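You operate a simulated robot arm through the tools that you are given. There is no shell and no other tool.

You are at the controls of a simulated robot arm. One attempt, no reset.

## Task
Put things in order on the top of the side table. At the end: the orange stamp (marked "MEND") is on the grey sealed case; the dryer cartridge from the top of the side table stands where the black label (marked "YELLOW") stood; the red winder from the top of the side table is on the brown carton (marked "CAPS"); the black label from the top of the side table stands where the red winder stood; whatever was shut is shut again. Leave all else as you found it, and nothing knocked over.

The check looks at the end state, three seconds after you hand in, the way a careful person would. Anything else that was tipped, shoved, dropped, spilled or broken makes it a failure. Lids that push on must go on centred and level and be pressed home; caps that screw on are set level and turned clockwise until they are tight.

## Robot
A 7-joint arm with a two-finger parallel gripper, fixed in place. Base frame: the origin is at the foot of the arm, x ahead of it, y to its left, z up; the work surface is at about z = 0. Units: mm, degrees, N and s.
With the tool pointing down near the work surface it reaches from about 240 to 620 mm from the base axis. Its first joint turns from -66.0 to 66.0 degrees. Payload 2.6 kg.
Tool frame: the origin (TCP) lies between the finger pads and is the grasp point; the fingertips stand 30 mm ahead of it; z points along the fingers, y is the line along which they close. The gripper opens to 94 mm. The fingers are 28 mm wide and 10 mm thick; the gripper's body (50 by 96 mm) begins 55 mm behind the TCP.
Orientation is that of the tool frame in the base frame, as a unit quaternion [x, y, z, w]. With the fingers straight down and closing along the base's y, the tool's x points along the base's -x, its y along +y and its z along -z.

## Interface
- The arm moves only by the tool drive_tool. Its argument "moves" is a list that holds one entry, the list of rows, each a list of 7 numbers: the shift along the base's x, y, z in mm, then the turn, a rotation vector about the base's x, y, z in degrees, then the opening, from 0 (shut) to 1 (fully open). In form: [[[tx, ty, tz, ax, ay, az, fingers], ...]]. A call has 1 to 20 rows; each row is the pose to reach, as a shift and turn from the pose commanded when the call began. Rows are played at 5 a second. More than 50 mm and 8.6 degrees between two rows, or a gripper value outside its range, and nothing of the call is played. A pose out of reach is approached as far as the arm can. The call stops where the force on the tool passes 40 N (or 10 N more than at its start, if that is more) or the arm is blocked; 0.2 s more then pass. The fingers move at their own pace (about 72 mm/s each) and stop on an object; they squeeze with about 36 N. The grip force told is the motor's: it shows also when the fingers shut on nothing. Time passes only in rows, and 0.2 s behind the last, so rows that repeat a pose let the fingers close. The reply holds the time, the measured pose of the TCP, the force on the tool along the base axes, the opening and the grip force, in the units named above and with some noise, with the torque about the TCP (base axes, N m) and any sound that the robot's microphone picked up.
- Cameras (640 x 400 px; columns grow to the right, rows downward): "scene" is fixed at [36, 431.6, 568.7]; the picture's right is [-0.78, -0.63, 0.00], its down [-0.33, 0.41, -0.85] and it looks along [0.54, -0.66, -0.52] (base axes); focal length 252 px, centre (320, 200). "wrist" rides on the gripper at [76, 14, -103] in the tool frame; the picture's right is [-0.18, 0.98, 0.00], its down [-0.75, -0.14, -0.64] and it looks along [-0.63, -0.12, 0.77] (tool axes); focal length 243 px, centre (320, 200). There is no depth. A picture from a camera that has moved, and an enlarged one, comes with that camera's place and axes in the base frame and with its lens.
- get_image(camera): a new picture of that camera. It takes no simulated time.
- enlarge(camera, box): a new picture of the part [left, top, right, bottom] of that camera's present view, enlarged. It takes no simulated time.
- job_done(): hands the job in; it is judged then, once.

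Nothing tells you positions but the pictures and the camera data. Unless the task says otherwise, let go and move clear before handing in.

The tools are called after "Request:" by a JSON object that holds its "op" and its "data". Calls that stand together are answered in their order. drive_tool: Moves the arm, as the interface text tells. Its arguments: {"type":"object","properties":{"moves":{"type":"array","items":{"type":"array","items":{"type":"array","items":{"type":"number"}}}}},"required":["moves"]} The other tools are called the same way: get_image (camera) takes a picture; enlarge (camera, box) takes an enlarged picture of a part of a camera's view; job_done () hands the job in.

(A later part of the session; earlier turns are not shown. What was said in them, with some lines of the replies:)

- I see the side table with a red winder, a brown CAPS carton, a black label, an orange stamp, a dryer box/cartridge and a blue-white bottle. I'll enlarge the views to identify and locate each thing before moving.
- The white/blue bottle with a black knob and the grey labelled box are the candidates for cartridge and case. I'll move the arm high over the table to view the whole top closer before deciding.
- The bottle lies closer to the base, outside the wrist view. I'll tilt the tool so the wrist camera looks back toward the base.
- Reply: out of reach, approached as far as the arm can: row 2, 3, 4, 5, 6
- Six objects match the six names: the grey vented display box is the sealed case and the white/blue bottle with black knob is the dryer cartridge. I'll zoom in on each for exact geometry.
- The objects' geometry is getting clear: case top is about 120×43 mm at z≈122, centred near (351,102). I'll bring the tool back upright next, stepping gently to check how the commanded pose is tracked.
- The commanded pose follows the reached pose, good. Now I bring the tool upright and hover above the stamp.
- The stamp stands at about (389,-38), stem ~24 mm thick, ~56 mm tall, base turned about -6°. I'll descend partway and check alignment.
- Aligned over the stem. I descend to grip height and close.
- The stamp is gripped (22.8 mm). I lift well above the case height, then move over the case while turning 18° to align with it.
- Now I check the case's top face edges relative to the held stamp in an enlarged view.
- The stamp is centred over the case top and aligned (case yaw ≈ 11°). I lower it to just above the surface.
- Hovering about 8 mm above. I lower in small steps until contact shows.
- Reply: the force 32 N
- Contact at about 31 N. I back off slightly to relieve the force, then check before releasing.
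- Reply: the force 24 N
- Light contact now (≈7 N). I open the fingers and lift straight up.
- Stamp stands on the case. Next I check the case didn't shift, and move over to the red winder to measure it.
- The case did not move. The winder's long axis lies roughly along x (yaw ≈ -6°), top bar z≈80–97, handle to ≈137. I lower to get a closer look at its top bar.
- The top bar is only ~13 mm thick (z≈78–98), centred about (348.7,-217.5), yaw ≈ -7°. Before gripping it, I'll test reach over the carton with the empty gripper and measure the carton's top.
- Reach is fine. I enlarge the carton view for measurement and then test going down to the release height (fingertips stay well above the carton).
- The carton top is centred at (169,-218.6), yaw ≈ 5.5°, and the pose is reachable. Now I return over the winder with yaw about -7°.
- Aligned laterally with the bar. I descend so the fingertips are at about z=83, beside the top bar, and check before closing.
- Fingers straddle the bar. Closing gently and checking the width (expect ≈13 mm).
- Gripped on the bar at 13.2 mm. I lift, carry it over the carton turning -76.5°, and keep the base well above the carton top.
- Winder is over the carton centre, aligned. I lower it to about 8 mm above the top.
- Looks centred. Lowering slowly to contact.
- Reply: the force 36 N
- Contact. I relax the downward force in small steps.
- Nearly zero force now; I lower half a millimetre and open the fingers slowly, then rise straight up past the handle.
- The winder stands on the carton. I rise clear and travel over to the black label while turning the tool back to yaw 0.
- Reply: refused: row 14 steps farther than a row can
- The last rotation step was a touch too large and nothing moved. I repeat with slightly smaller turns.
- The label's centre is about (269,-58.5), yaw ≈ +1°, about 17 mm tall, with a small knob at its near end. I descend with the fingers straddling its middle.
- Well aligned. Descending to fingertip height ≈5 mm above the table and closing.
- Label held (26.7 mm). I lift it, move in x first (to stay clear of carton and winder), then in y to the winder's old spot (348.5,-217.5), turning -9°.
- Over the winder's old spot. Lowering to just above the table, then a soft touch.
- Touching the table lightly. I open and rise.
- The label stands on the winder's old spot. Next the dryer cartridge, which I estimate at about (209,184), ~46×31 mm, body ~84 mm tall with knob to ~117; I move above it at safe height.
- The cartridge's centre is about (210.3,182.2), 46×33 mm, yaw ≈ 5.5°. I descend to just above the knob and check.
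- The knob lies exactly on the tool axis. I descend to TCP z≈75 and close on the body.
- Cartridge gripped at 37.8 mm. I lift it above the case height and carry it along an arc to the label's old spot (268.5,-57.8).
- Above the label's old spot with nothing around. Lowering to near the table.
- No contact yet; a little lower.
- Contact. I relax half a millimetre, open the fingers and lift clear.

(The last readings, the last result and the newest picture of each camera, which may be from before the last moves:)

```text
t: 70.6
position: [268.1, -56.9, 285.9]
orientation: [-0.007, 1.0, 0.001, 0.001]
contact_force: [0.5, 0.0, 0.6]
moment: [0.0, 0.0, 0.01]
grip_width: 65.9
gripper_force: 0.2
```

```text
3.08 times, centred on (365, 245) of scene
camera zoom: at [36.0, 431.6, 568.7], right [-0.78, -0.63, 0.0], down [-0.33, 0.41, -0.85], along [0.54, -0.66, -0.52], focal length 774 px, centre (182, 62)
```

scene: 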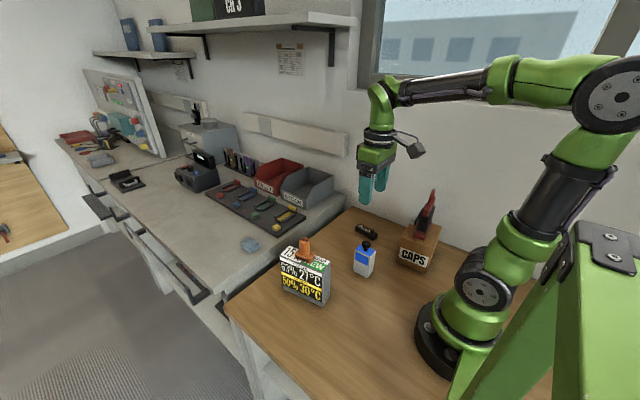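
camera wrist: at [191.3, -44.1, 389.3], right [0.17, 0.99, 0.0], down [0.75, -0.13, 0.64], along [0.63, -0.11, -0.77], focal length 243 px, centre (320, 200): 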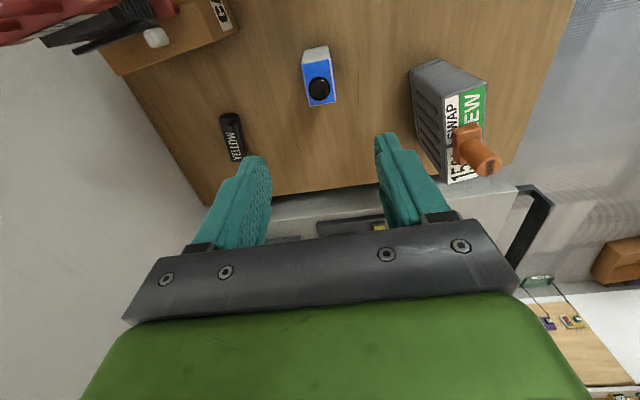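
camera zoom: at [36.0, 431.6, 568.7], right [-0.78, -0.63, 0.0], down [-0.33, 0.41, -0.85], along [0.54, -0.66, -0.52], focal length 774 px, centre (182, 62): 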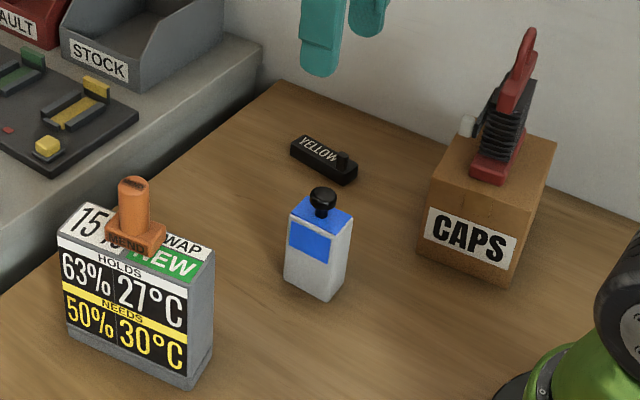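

All four items are placed. I verify the carton and case haven't shifted compared with the starting views, and that the winder stands upright.

Request:
{"op": "enlarge", "data": {"camera": "scene", "box": [340, 190, 460, 280]}}

Request:
{"op": "enlarge", "data": {"camera": "scene", "box": [270, 230, 350, 310]}}

Request:
{"op": "enlarge", "data": {"camera": "wrist", "box": [0, 0, 340, 180]}}

Request:
{"op": "enlarge", "data": {"camera": "wrist", "box": [280, 30, 520, 200]}}

```text
4.44 times, centred on (400, 235) of scene
camera zoom: at [36.0, 431.6, 568.7], right [-0.78, -0.63, 0.0], down [-0.33, 0.41, -0.85], along [0.54, -0.66, -0.52], focal length 1118 px, centre (-36, 44)
```

zoom: 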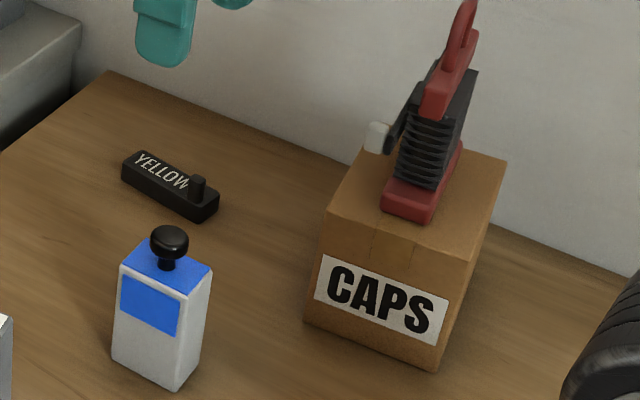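

```text
5.00 times, centred on (310, 270) of scene
camera zoom: at [36.0, 431.6, 568.7], right [-0.78, -0.63, 0.0], down [-0.33, 0.41, -0.85], along [0.54, -0.66, -0.52], focal length 1258 px, centre (370, -150)
```

zoom: 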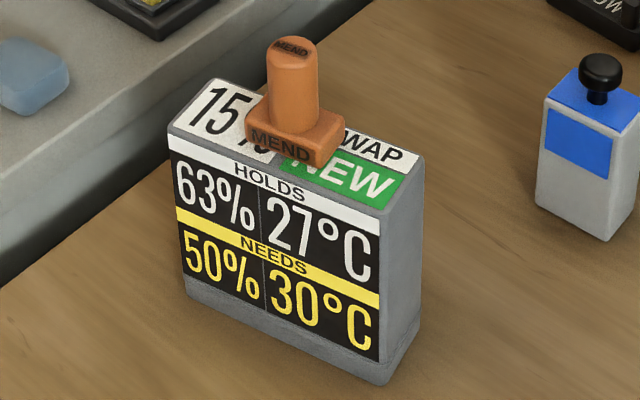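

```text
1.88 times, centred on (170, 90) of wrist
camera zoom: at [191.3, -44.1, 389.3], right [0.17, 0.99, 0.0], down [0.75, -0.13, 0.64], along [0.63, -0.11, -0.77], focal length 457 px, centre (602, 407)
```

zoom: 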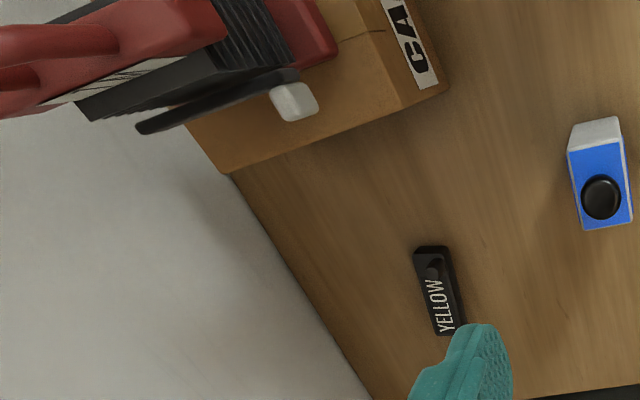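

```text
2.35 times, centred on (400, 115) of wrist
camera zoom: at [191.3, -44.1, 389.3], right [0.17, 0.99, 0.0], down [0.75, -0.13, 0.64], along [0.63, -0.11, -0.77], focal length 571 px, centre (132, 400)
```

zoom: 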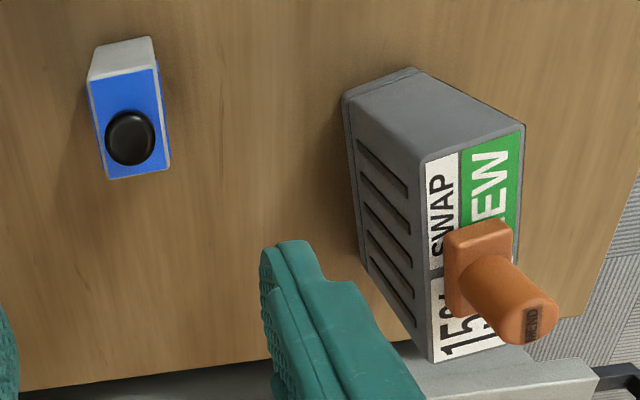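

Everything matches the request: the stamp is on the case, the winder on the carton, the label on the winder's spot and the cartridge on the label's spot. Carton and case show no shift from the starting views, nothing was opened, and the arm is clear with an empty gripper. I hand in.

Request:
{"op": "job_done", "data": {}}

```text
The job is handed in.
```

The side table is in order and the job is handed in; no result of the check came back.

- **Orange stamp ("MEND"):** it stands on top of the grey sealed case, centred and lined up with it.
- **Red winder:** it stands upright on the brown carton ("CAPS"). I turned it about 76° so its base fits fully on the carton's top.
- **Black label ("YELLOW"):** it lies text up where the winder stood.
- **Dryer cartridge:** it stands where the label stood. I took this to be the white and blue block with the black knob, since the grey display box was the only match for the sealed case.

I compared the carton and case with the starting pictures and saw no shift. Nothing was opened, so nothing needed shutting. The gripper is empty and clear of everything.
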